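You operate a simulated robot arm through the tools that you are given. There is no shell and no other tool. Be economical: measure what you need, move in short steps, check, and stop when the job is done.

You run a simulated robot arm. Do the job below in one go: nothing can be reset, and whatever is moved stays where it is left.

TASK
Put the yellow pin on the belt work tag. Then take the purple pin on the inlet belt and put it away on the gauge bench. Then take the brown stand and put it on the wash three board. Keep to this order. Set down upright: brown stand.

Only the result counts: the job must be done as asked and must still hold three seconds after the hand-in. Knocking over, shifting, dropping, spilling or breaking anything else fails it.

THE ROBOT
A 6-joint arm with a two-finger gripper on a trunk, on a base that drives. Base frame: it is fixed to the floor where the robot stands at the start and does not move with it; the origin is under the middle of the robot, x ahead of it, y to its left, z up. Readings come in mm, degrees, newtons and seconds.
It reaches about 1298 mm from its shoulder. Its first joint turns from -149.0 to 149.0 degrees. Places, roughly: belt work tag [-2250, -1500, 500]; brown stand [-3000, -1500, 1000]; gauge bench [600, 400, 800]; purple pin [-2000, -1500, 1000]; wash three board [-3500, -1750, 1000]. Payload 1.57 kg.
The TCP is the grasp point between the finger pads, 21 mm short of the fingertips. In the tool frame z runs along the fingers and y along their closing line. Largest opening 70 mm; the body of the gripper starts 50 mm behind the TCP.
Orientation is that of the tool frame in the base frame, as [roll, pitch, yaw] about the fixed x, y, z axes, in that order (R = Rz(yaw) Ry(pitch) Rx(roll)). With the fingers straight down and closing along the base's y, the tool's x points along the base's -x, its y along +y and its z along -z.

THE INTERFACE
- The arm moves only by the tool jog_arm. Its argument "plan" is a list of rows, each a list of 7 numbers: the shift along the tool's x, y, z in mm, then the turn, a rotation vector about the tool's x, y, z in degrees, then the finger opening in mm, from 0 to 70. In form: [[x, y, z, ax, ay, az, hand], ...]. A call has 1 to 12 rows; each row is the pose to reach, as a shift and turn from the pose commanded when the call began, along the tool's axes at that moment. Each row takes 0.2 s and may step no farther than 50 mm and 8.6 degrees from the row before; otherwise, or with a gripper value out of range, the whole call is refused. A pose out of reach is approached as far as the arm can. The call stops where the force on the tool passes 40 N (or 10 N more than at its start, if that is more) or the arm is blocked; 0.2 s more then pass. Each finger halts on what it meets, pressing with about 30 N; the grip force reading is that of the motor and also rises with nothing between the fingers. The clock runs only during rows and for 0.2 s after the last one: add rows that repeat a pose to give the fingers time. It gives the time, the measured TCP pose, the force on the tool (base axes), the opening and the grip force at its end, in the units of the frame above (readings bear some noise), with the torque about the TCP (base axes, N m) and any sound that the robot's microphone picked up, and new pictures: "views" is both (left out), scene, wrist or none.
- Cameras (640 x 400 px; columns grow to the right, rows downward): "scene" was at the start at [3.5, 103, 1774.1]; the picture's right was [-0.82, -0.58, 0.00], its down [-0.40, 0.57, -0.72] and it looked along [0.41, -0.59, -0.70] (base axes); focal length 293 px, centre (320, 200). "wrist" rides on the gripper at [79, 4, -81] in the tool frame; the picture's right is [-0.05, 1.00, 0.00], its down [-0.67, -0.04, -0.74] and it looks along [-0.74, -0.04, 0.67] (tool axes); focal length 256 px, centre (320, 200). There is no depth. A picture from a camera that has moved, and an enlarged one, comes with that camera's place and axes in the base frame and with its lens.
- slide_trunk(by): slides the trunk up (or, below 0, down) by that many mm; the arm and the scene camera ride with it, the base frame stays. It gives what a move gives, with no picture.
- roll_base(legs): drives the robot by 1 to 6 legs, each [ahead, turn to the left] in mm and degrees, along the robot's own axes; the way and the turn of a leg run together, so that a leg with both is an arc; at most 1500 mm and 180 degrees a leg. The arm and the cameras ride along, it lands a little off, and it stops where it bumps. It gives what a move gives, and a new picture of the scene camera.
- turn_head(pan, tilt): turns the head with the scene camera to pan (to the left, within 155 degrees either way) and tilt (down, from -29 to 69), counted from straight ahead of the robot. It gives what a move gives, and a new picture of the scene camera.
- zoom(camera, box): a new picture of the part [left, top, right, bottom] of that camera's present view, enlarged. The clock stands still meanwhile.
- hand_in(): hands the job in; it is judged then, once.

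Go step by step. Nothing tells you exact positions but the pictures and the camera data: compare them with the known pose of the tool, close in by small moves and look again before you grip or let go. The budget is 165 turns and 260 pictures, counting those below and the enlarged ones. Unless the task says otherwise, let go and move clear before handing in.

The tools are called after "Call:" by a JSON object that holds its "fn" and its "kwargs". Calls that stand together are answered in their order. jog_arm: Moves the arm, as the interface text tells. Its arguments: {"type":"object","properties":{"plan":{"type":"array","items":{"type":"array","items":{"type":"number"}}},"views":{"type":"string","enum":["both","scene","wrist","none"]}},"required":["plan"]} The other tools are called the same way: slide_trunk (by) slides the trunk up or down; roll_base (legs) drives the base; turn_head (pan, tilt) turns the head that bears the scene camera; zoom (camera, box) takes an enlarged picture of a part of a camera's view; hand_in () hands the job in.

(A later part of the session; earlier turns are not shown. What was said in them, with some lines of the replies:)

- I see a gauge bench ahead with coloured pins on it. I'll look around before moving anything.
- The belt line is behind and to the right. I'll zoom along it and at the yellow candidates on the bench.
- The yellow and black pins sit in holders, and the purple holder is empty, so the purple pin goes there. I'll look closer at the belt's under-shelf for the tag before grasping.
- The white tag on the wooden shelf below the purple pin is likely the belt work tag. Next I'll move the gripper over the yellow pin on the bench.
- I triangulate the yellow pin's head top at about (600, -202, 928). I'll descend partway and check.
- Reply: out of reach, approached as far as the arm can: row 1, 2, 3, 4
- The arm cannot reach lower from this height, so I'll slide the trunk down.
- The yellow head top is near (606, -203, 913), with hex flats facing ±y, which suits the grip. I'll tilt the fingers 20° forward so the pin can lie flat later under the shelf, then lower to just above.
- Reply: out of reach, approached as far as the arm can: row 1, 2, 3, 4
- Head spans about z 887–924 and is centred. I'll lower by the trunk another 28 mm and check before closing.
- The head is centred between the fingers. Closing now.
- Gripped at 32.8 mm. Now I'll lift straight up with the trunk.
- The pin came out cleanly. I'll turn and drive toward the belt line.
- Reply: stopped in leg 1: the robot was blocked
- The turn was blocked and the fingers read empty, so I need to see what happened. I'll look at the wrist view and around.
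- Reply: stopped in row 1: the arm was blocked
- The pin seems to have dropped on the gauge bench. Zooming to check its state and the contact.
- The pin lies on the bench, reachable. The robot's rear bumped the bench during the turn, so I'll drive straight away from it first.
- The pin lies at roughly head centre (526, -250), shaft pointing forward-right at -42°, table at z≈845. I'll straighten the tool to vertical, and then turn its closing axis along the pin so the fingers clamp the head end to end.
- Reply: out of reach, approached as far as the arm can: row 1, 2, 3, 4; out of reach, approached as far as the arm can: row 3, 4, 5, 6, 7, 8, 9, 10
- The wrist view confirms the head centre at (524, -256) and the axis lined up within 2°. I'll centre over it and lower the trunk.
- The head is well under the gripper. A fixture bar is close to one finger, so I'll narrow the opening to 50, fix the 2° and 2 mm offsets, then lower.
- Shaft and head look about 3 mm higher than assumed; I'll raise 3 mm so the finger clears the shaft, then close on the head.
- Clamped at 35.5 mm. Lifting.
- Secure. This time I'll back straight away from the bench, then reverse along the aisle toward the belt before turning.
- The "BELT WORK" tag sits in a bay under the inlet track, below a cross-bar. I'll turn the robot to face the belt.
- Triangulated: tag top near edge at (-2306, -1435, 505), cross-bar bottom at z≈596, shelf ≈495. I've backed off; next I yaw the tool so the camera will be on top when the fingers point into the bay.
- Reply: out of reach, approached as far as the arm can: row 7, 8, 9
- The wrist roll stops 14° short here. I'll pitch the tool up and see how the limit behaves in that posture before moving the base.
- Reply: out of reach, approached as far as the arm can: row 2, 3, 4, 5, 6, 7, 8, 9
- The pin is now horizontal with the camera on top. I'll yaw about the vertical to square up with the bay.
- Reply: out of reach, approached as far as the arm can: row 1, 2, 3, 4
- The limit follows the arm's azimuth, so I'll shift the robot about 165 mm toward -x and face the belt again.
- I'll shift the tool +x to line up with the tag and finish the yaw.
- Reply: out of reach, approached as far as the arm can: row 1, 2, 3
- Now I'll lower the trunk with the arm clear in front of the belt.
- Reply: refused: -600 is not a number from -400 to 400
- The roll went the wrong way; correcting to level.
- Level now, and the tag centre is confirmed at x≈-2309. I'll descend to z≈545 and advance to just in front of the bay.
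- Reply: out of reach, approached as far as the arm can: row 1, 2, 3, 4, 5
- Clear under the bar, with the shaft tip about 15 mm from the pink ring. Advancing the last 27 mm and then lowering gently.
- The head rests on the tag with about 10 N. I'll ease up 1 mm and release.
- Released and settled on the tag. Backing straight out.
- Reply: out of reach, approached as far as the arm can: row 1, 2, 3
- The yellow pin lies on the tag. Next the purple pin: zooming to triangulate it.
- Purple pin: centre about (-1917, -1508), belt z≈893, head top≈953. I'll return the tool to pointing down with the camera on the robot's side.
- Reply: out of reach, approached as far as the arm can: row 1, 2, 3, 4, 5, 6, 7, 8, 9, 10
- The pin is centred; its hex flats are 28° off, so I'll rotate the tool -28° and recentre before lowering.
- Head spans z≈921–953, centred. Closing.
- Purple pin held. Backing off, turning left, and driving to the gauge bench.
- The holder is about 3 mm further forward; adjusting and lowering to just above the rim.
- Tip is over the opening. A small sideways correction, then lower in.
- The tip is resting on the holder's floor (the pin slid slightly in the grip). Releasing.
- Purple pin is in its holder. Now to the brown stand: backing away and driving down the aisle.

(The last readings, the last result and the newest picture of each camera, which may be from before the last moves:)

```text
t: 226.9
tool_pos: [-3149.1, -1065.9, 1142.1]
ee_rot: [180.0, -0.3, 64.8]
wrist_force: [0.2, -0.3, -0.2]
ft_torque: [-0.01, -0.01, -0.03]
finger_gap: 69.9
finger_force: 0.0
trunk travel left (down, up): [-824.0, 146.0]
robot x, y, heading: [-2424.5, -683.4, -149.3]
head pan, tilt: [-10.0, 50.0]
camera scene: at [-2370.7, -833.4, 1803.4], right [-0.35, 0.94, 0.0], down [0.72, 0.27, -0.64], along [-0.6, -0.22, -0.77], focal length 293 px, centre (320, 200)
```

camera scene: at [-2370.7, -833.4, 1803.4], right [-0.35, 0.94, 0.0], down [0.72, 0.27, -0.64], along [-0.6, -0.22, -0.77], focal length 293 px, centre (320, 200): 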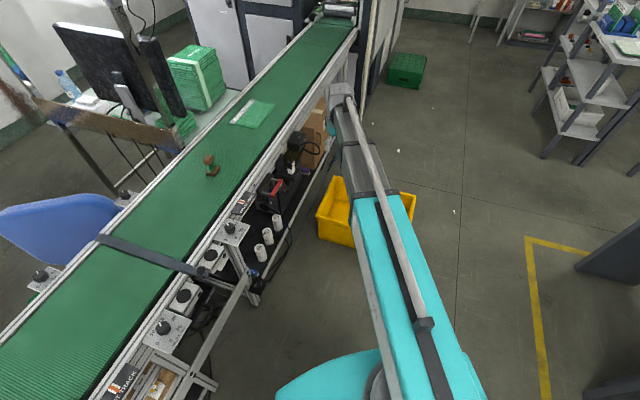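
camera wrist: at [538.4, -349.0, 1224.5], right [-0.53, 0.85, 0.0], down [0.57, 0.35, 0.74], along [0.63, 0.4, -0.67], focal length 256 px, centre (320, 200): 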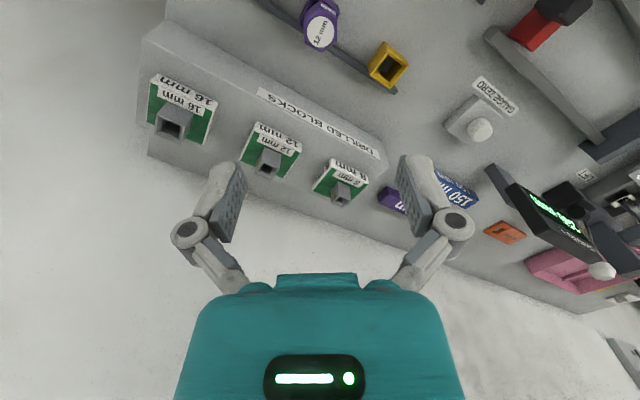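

Call:
{"fn": "zoom", "kwargs": {"camera": "scene", "box": [180, 80, 300, 155]}}

Call:
{"fn": "roll_base", "kwargs": {"legs": [[0, -21], [470, 0], [0, 70]]}}

Call:
{"fn": "turn_head", "kwargs": {"pan": -5, "tilt": 50}}

```text
5.33 times, centred on (240, 118) of scene
camera zoom: at [-2370.7, -833.4, 1803.4], right [-0.35, 0.94, 0.0], down [0.72, 0.27, -0.64], along [-0.6, -0.22, -0.77], focal length 1562 px, centre (747, 640)
```

zoom: 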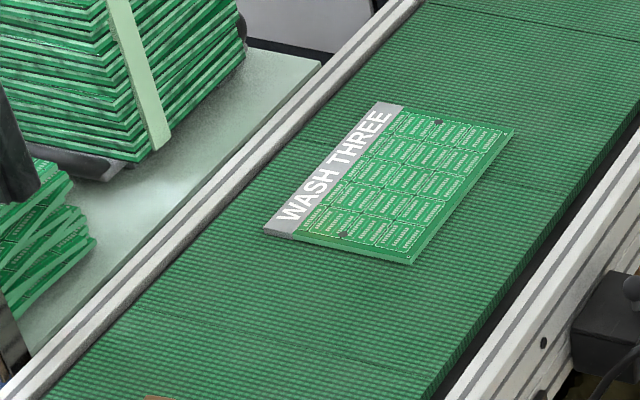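

```text
t: 236.2
tool_pos: [-3084.3, -1562.0, 1142.4]
ee_rot: [179.9, -0.3, 113.2]
wrist_force: [0.4, 0.1, 0.9]
ft_torque: [0.02, 0.02, -0.03]
finger_gap: 69.8
finger_force: 0.1
trunk travel left (down, up): [-824.0, 146.0]
robot x, y, heading: [-2932.4, -758.8, -101.3]
head pan, tilt: [-10.0, 50.0]
camera scene: at [-2784.5, -817.7, 1803.4], right [-0.93, 0.36, 0.0], down [0.28, 0.71, -0.64], along [-0.23, -0.6, -0.77], focal length 293 px, centre (320, 200)
```

scene: 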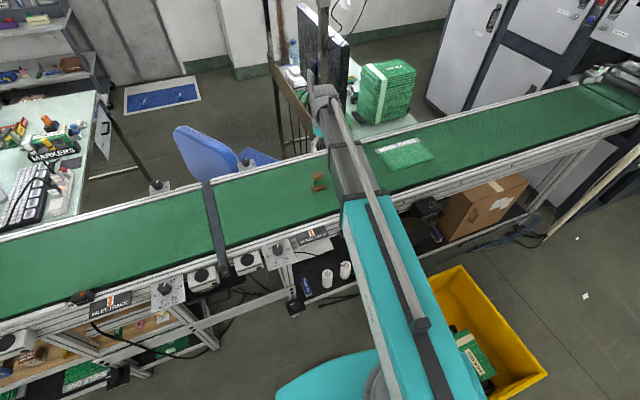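

```text
t: 236.9
tool_pos: [-3086.6, -1563.6, 1142.9]
ee_rot: [179.9, -0.1, 113.0]
wrist_force: [0.0, -0.6, -0.1]
ft_torque: [0.0, -0.07, 0.0]
finger_gap: 70.0
finger_force: 0.0
trunk travel left (down, up): [-824.0, 146.0]
robot x, y, heading: [-2934.9, -756.0, -101.1]
head pan, tilt: [-5.0, 50.0]
camera scene: at [-2780.1, -819.5, 1803.5], right [-0.96, 0.28, 0.0], down [0.22, 0.74, -0.64], along [-0.18, -0.62, -0.77], focal length 293 px, centre (320, 200)
```

scene: 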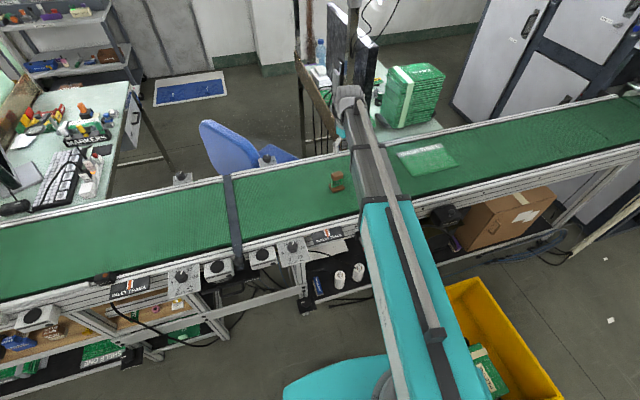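

Call:
{"fn": "jog_arm", "kwargs": {"plan": [[0, 0, 0, 0, 0, 0, 70]], "views": "wrist"}}

Call:
{"fn": "zoom", "kwargs": {"camera": "scene", "box": [297, 155, 377, 205]}}

Call:
{"fn": "zoom", "kwargs": {"camera": "wrist", "box": [220, 60, 420, 185]}}

```text
t: 237.3
tool_pos: [-3085.9, -1562.8, 1143.0]
ee_rot: [179.9, -0.3, 113.1]
wrist_force: [-0.4, -0.4, 0.4]
ft_torque: [-0.01, 0.01, -0.01]
finger_gap: 69.9
finger_force: 0.0
trunk travel left (down, up): [-824.0, 146.0]
robot x, y, heading: [-2931.8, -757.6, -101.3]
head pan, tilt: [-5.0, 50.0]
camera wrist: at [-3112.5, -1489.1, 1224.5], right [0.94, 0.34, 0.0], down [0.23, -0.63, 0.74], along [0.26, -0.7, -0.67], focal length 256 px, centre (320, 200)
```

wrist: 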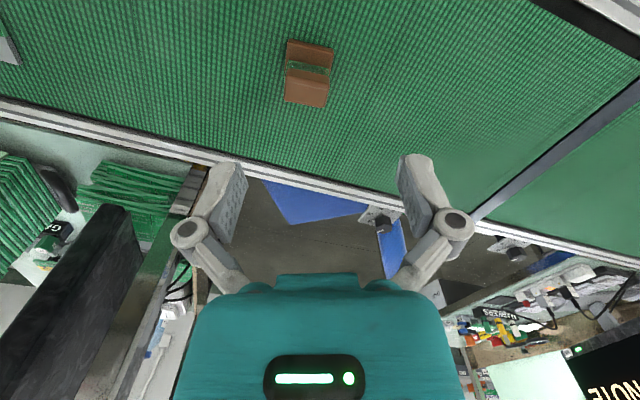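

```text
8.00 times, centred on (337, 180) of scene
camera zoom: at [-2778.7, -819.8, 1803.4], right [-0.96, 0.28, 0.0], down [0.22, 0.74, -0.64], along [-0.18, -0.62, -0.77], focal length 2343 px, centre (184, 360)
```

zoom: 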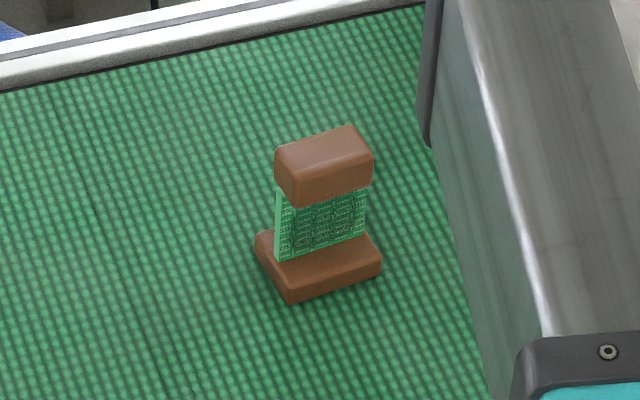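

```text
3.20 times, centred on (320, 122) of wrist
camera zoom: at [-3112.5, -1489.1, 1224.5], right [0.94, 0.34, 0.0], down [0.23, -0.63, 0.74], along [0.26, -0.7, -0.67], focal length 819 px, centre (320, 448)
```

zoom: 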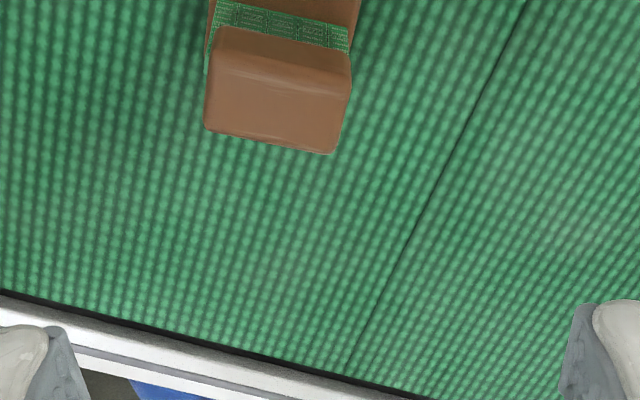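

The stand has a brown base, a thin green web, and a brown top block centred about (-3082, -1613), top z≈961. I'll align over it, rotated 11° to match.

Call:
{"fn": "jog_arm", "kwargs": {"plan": [[-24, -8, 0, 0, 0, 5.5, 70], [-47.6, -15.9, 0, 0, 0, 11, 70], [-47.6, -15.9, 0, 0, 0, 11, 70]], "views": "none"}}

Call:
{"fn": "slide_trunk", "kwargs": {"by": -110}}

Call:
{"fn": "jog_arm", "kwargs": {"plan": [[0, 0, 0, 0, 0, 0, 70]], "views": "wrist"}}

Call:
{"fn": "zoom", "kwargs": {"camera": "wrist", "box": [220, 60, 420, 185]}}

```text
t: 238.1
tool_pos: [-3081.8, -1612.5, 1143.5]
ee_rot: [179.9, -0.3, 102.1]
wrist_force: [0.0, -0.2, 0.3]
ft_torque: [-0.01, 0.0, 0.02]
finger_gap: 70.1
finger_force: 0.0
trunk travel left (down, up): [-824.0, 146.0]
robot x, y, heading: [-2934.9, -756.1, -101.4]
head pan, tilt: [-5.0, 50.0]
```

```text
t: 239.5
tool_pos: [-3082.4, -1612.6, 1033.8]
ee_rot: [180.0, -0.2, 102.1]
wrist_force: [-0.1, -1.0, 0.6]
ft_torque: [0.03, -0.01, 0.0]
finger_gap: 70.0
finger_force: 0.0
trunk travel left (down, up): [-714.0, 256.0]
robot x, y, heading: [-2934.5, -759.7, -101.0]
head pan, tilt: [-5.0, 50.0]
```

```text
t: 239.9
tool_pos: [-3083.8, -1612.4, 1032.3]
ee_rot: [179.9, -0.2, 102.2]
wrist_force: [-0.5, 0.8, 0.2]
ft_torque: [-0.02, -0.01, 0.03]
finger_gap: 70.1
finger_force: 0.1
trunk travel left (down, up): [-714.0, 256.0]
robot x, y, heading: [-2933.1, -758.2, -101.1]
head pan, tilt: [-5.0, 50.0]
camera wrist: at [-3094.5, -1534.7, 1114.5], right [0.99, 0.16, 0.0], down [0.11, -0.66, 0.74], along [0.12, -0.73, -0.67], focal length 256 px, centre (320, 200)
```

wrist: 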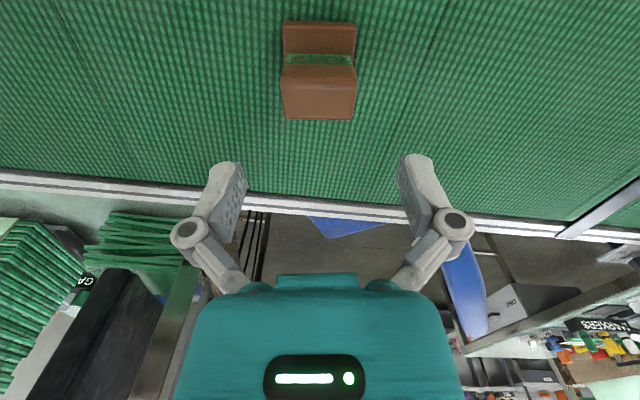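

```text
3.20 times, centred on (320, 122) of wrist
camera zoom: at [-3094.5, -1534.7, 1114.5], right [0.99, 0.16, 0.0], down [0.11, -0.66, 0.74], along [0.12, -0.73, -0.67], focal length 819 px, centre (320, 448)
```

zoom: 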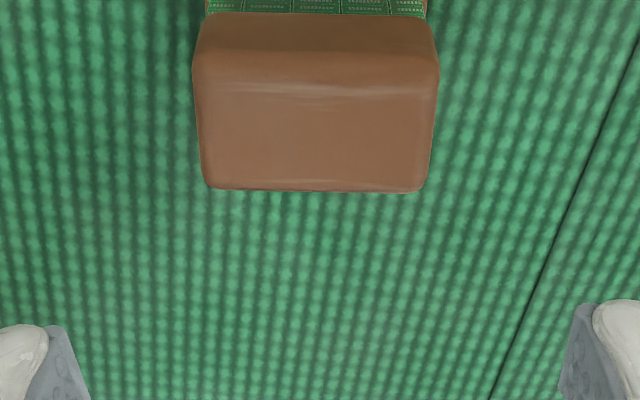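

Centred and aligned. Lowering to grip the top block.

Call:
{"fn": "slide_trunk", "kwargs": {"by": -83}}

Call:
{"fn": "jog_arm", "kwargs": {"plan": [[0, -1, 0, 0, 0, 0, 70]], "views": "wrist"}}

```text
t: 241.1
tool_pos: [-3082.6, -1612.8, 949.5]
ee_rot: [179.9, -0.1, 102.1]
wrist_force: [-0.1, 0.2, 0.0]
ft_torque: [0.0, -0.01, 0.01]
finger_gap: 69.9
finger_force: 0.1
trunk travel left (down, up): [-631.0, 339.0]
robot x, y, heading: [-2935.7, -758.2, -101.2]
head pan, tilt: [-5.0, 50.0]
```

```text
t: 241.5
tool_pos: [-3082.8, -1611.7, 949.5]
ee_rot: [179.9, -0.2, 102.2]
wrist_force: [-0.3, 1.0, 0.1]
ft_torque: [0.0, 0.0, -0.02]
finger_gap: 70.1
finger_force: 0.1
trunk travel left (down, up): [-631.0, 339.0]
robot x, y, heading: [-2932.2, -757.5, -101.2]
head pan, tilt: [-5.0, 50.0]
camera wrist: at [-3095.3, -1534.7, 1031.5], right [0.99, 0.16, 0.0], down [0.11, -0.66, 0.74], along [0.12, -0.73, -0.67], focal length 256 px, centre (320, 200)
```

wrist: 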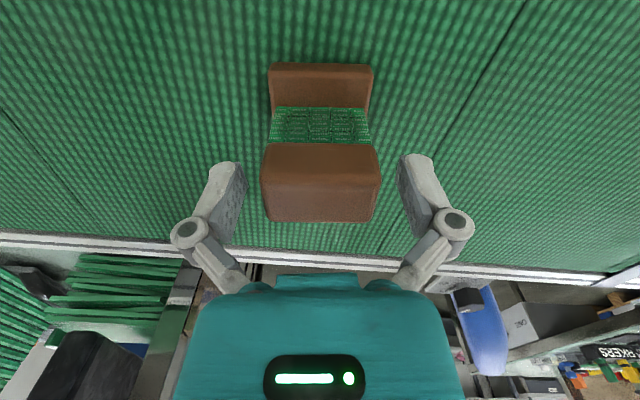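

Call:
{"fn": "jog_arm", "kwargs": {"plan": [[0, 0, 0, 0, 0, 0, 58], [0, 0, 0, 0, 0, 0, 50], [0, 0, 0, 0, 0, 0, 40], [0, 0, 0, 0, 0, 0, 35], [0, 0, 0, 0, 0, 0, 35], [0, 0, 0, 0, 0, 0, 35]], "views": "none"}}

Call:
{"fn": "slide_trunk", "kwargs": {"by": 60}}

Call:
{"fn": "jog_arm", "kwargs": {"plan": [[0, 0, 0, 0, 0, 0, 35]], "views": "wrist"}}

```text
t: 242.9
tool_pos: [-3082.9, -1612.1, 949.4]
ee_rot: [179.9, -0.2, 102.0]
wrist_force: [0.5, -1.0, 4.2]
ft_torque: [-0.05, -0.06, -0.07]
finger_gap: 49.5
finger_force: 30.2
trunk travel left (down, up): [-631.0, 339.0]
robot x, y, heading: [-2932.6, -758.3, -101.2]
head pan, tilt: [-5.0, 50.0]
```

```text
t: 243.9
tool_pos: [-3082.8, -1613.2, 1009.6]
ee_rot: [180.0, -0.2, 102.1]
wrist_force: [-0.5, -0.5, -1.1]
ft_torque: [0.02, -0.06, -0.04]
finger_gap: 49.7
finger_force: 30.0
trunk travel left (down, up): [-691.0, 279.0]
robot x, y, heading: [-2936.8, -759.7, -101.4]
head pan, tilt: [-5.0, 50.0]
```

```text
t: 244.3
tool_pos: [-3083.0, -1611.7, 1010.3]
ee_rot: [179.9, -0.2, 102.2]
wrist_force: [0.1, 0.0, -0.6]
ft_torque: [0.02, -0.02, -0.01]
finger_gap: 49.3
finger_force: 30.0
trunk travel left (down, up): [-691.0, 279.0]
robot x, y, heading: [-2934.8, -760.4, -101.5]
head pan, tilt: [-5.0, 50.0]
camera wrist: at [-3095.3, -1534.8, 1091.4], right [0.99, 0.16, 0.0], down [0.11, -0.66, 0.74], along [0.12, -0.73, -0.67], focal length 256 px, centre (320, 200)
```

wrist: 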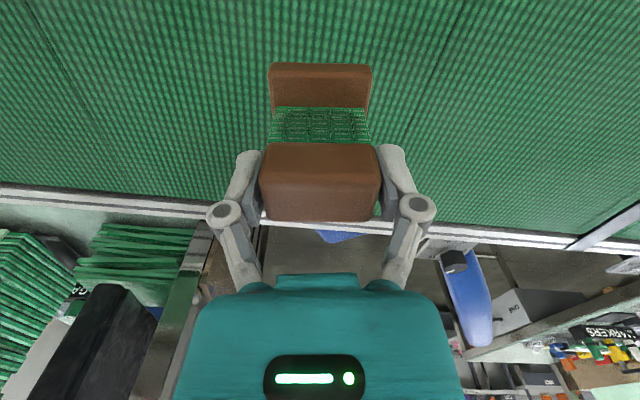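

Lifted cleanly. Moving across to the wash three board at about (-3519, -1633).

Call:
{"fn": "jog_arm", "kwargs": {"plan": [[7, -43, 0, 0, 0, 0, 35], [14, -86, 0, 0, 0, 0, 35], [21, -129, 0, 0, 0, 0, 35], [28, -172, 0, 0, 0, 0, 35], [35, -215, 0, 0, 0, 0, 35], [42, -258, 0, 0, 0, 0, 35], [49, -301, 0, 0, 0, 0, 35], [56, -344, 0, 0, 0, 0, 35], [63, -387, 0, 0, 0, 0, 35], [70.2, -431, 0, 0, 0, 0, 35], [70.2, -431, 0, 0, 0, 0, 35]], "views": "both"}}

```text
t: 246.7
tool_pos: [-3516.7, -1634.5, 1009.6]
ee_rot: [179.9, -0.3, 102.3]
wrist_force: [-0.3, 0.3, -1.4]
ft_torque: [-0.02, -0.02, -0.01]
finger_gap: 49.3
finger_force: 29.9
trunk travel left (down, up): [-691.0, 279.0]
robot x, y, heading: [-2931.4, -754.5, -101.3]
head pan, tilt: [-5.0, 50.0]
camera scene: at [-2778.7, -819.8, 1670.4], right [-0.96, 0.28, 0.0], down [0.21, 0.74, -0.64], along [-0.18, -0.62, -0.77], focal length 293 px, centre (320, 200)
camera wrist: at [-3529.4, -1556.4, 1091.3], right [0.99, 0.16, 0.0], down [0.11, -0.66, 0.74], along [0.12, -0.73, -0.67], focal length 256 px, centre (320, 200)
```

scene: 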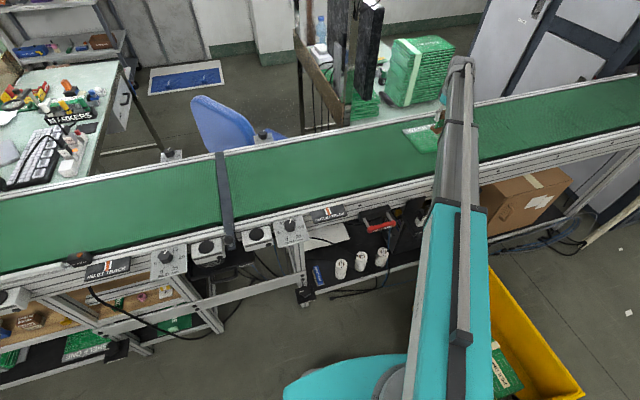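
wrist: 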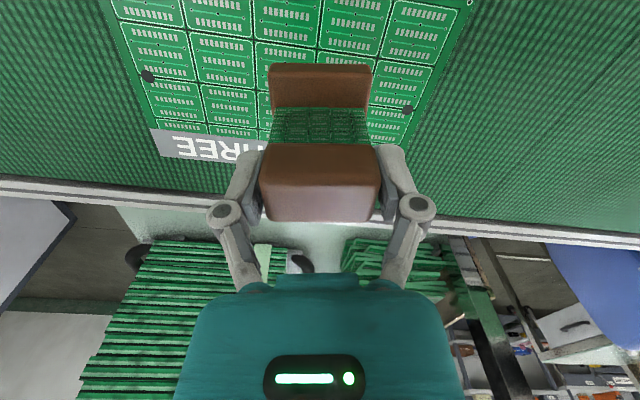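

The stand hovers over the board; I'll shift 25 mm toward its centre and lower.

Call:
{"fn": "jog_arm", "kwargs": {"plan": [[0, -25, 0, 0, 0, 0, 35], [0, -25, 0, 0, 0, 0, 35]], "views": "none"}}

Call:
{"fn": "slide_trunk", "kwargs": {"by": -46}}

Call:
{"fn": "jog_arm", "kwargs": {"plan": [[0, 0, 0, 0, 0, 0, 35]], "views": "wrist"}}

```text
t: 247.3
tool_pos: [-3542.8, -1637.7, 1009.6]
ee_rot: [180.0, -0.1, 102.2]
wrist_force: [-0.3, -0.7, -0.5]
ft_torque: [0.0, -0.02, -0.04]
finger_gap: 49.4
finger_force: 29.4
trunk travel left (down, up): [-691.0, 279.0]
robot x, y, heading: [-2932.7, -757.5, -101.1]
head pan, tilt: [-5.0, 50.0]
```

```text
t: 248.2
tool_pos: [-3542.2, -1637.6, 963.2]
ee_rot: [180.0, -0.2, 102.3]
wrist_force: [-0.3, 0.1, -0.9]
ft_torque: [0.01, 0.03, 0.0]
finger_gap: 49.2
finger_force: 30.1
trunk travel left (down, up): [-645.0, 325.0]
robot x, y, heading: [-2934.0, -755.6, -101.4]
head pan, tilt: [-5.0, 50.0]
```

```text
t: 248.6
tool_pos: [-3542.3, -1638.1, 964.4]
ee_rot: [179.8, -0.3, 102.2]
wrist_force: [0.5, -0.6, -0.5]
ft_torque: [0.0, -0.05, 0.03]
finger_gap: 49.6
finger_force: 30.0
trunk travel left (down, up): [-645.0, 325.0]
robot x, y, heading: [-2933.4, -759.7, -101.2]
head pan, tilt: [-5.0, 50.0]
camera wrist: at [-3554.9, -1560.5, 1045.4], right [0.99, 0.16, 0.0], down [0.11, -0.66, 0.74], along [0.12, -0.73, -0.67], focal length 256 px, centre (320, 200)
```

wrist: 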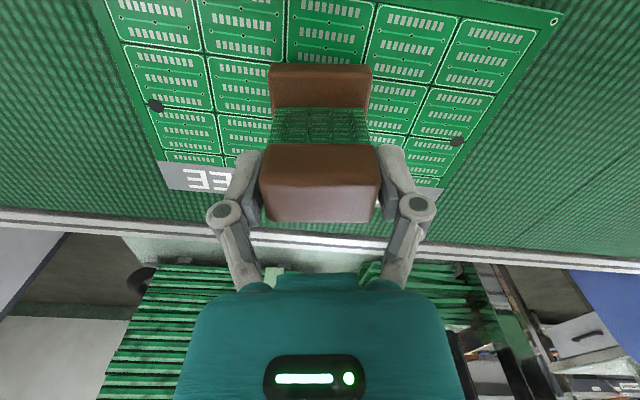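

Call:
{"fn": "slide_trunk", "kwargs": {"by": -5}}

Call:
{"fn": "slide_trunk", "kwargs": {"by": -3}}

```text
t: 249.1
tool_pos: [-3542.4, -1637.9, 957.8]
ee_rot: [179.9, -0.1, 102.1]
wrist_force: [0.0, -0.5, -0.8]
ft_torque: [-0.04, 0.01, 0.01]
finger_gap: 49.5
finger_force: 30.3
trunk travel left (down, up): [-640.0, 330.0]
robot x, y, heading: [-2933.6, -753.9, -101.2]
head pan, tilt: [-5.0, 50.0]
```

```text
t: 249.6
tool_pos: [-3542.5, -1636.1, 957.6]
ee_rot: [179.9, -0.1, 102.2]
wrist_force: [-1.8, -2.5, 11.9]
ft_torque: [-0.08, 0.01, 0.01]
finger_gap: 49.6
finger_force: 29.4
trunk travel left (down, up): [-637.0, 333.0]
robot x, y, heading: [-2933.1, -756.4, -101.3]
head pan, tilt: [-5.0, 50.0]
```

Contact at about 12 N, so the stand rests on the board. I'll release with no further pushing and check.

Call:
{"fn": "slide_trunk", "kwargs": {"by": 1}}

Call:
{"fn": "jog_arm", "kwargs": {"plan": [[0, 0, 0, 0, 0, 0, 52], [0, 0, 0, 0, 0, 0, 56], [0, 0, 0, 0, 0, 0, 63], [0, 0, 0, 0, 0, 0, 70], [0, 0, 0, 0, 0, 0, 70]], "views": "wrist"}}

```text
t: 250.1
tool_pos: [-3541.9, -1636.2, 956.6]
ee_rot: [179.9, -0.2, 102.1]
wrist_force: [-0.7, -1.1, 4.1]
ft_torque: [-0.1, 0.04, -0.02]
finger_gap: 49.6
finger_force: 29.7
trunk travel left (down, up): [-638.0, 332.0]
robot x, y, heading: [-2932.6, -756.3, -101.3]
head pan, tilt: [-5.0, 50.0]
```

```text
t: 251.3
tool_pos: [-3541.3, -1637.7, 957.5]
ee_rot: [179.9, -0.2, 101.9]
wrist_force: [0.2, -0.6, 0.4]
ft_torque: [0.01, 0.01, -0.03]
finger_gap: 69.9
finger_force: 0.1
trunk travel left (down, up): [-638.0, 332.0]
robot x, y, heading: [-2930.1, -760.5, -101.3]
head pan, tilt: [-5.0, 50.0]
camera wrist: at [-3554.9, -1560.4, 1038.5], right [0.99, 0.16, 0.0], down [0.11, -0.66, 0.74], along [0.12, -0.73, -0.67], focal length 256 px, centre (320, 200)
```

wrist: 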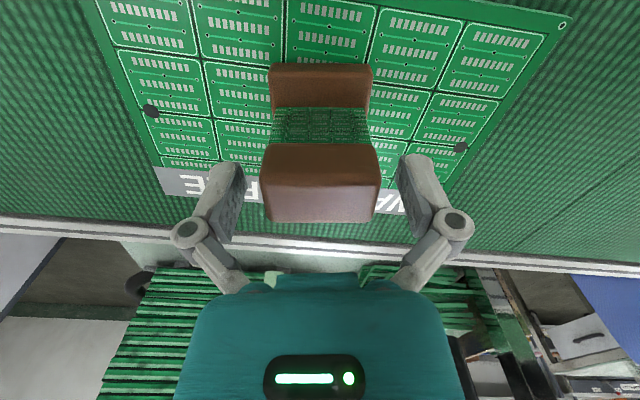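

The stand stands upright on the board. Raising clear and checking once more.

Call:
{"fn": "slide_trunk", "kwargs": {"by": 150}}

Call:
{"fn": "jog_arm", "kwargs": {"plan": [[0, 0, 0, 0, 0, 0, 70], [0, 0, 0, 0, 0, 0, 70]], "views": "both"}}

Call:
{"fn": "zoom", "kwargs": {"camera": "wrist", "box": [160, 0, 480, 200]}}

Call:
{"fn": "zoom", "kwargs": {"camera": "scene", "box": [60, 240, 220, 340]}}

```text
t: 253.1
tool_pos: [-3542.1, -1638.4, 1106.4]
ee_rot: [179.8, -0.3, 102.2]
wrist_force: [0.2, -0.2, -0.2]
ft_torque: [0.0, -0.02, -0.01]
finger_gap: 69.9
finger_force: 0.0
trunk travel left (down, up): [-788.0, 182.0]
robot x, y, heading: [-2930.9, -760.3, -101.2]
head pan, tilt: [-5.0, 50.0]
```

```text
t: 253.7
tool_pos: [-3542.4, -1638.1, 1107.1]
ee_rot: [179.8, -0.1, 102.2]
wrist_force: [0.7, 0.9, -0.3]
ft_torque: [0.01, -0.02, 0.0]
finger_gap: 69.9
finger_force: 0.0
trunk travel left (down, up): [-788.0, 182.0]
robot x, y, heading: [-2932.5, -757.8, -101.3]
head pan, tilt: [-5.0, 50.0]
camera scene: at [-2778.3, -819.9, 1767.4], right [-0.96, 0.28, 0.0], down [0.21, 0.74, -0.64], along [-0.18, -0.62, -0.77], focal length 293 px, centre (320, 200)
camera wrist: at [-3554.8, -1560.5, 1188.4], right [0.99, 0.16, 0.0], down [0.11, -0.66, 0.74], along [0.12, -0.73, -0.67], focal length 256 px, centre (320, 200)
```

scene: 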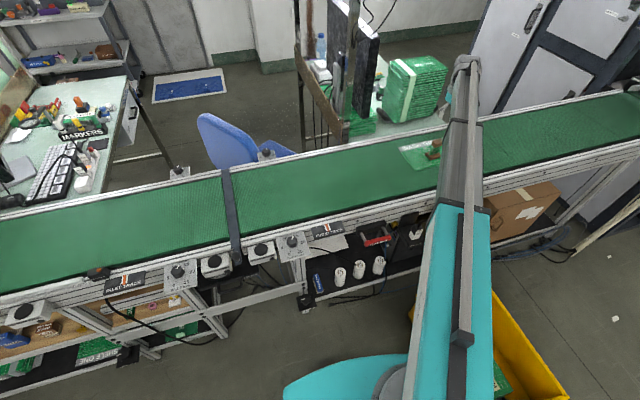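
wrist: 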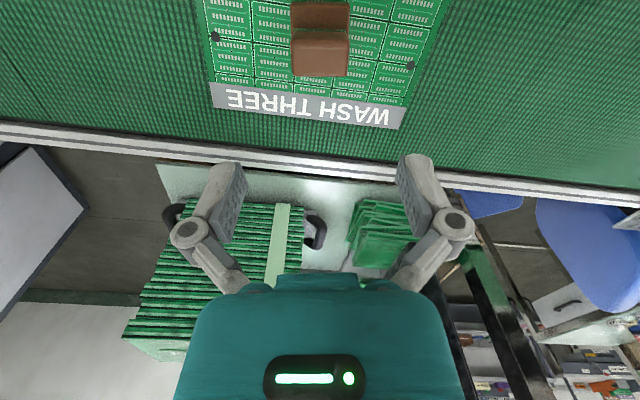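

```text
2.00 times, centred on (320, 100) of wrist
camera zoom: at [-3554.8, -1560.5, 1188.4], right [0.99, 0.16, 0.0], down [0.11, -0.66, 0.74], along [0.12, -0.73, -0.67], focal length 512 px, centre (320, 400)
```

zoom: 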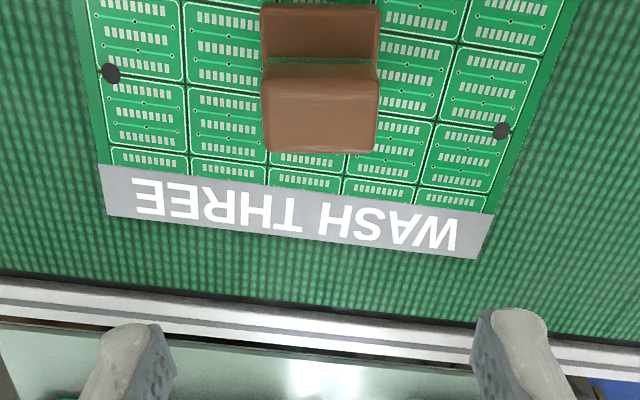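

```text
4.00 times, centred on (140, 290) of scene
camera zoom: at [-2778.3, -819.9, 1767.4], right [-0.96, 0.28, 0.0], down [0.21, 0.74, -0.64], along [-0.18, -0.62, -0.77], focal length 1172 px, centre (1040, -160)
```

zoom: 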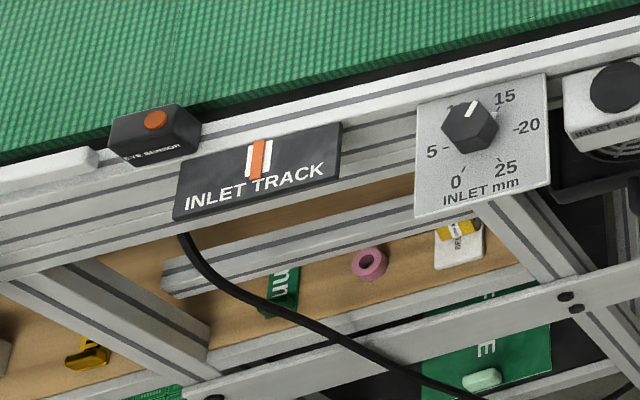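

All three are in place: the yellow pin on the tag, the purple pin in its holder, and the stand upright on the board. The gripper is clear, so I'm handing in.

Call:
{"fn": "hand_in", "kwargs": {}}

```text
The job is handed in.
```

The job is handed in, with all three items placed in the order you asked; the result has not come back.

- **Yellow pin:** it lies on its side on the belt work tag. It fell onto the gauge bench early on, when the robot's rear bumped the bench during a turn. I picked it up again there. I saw nothing else knocked over, but can't rule out a slight shift of the bench.
- **Purple pin:** it stands in the empty purple holder on the gauge bench.
- **Brown stand:** it stands upright on the wash three board.
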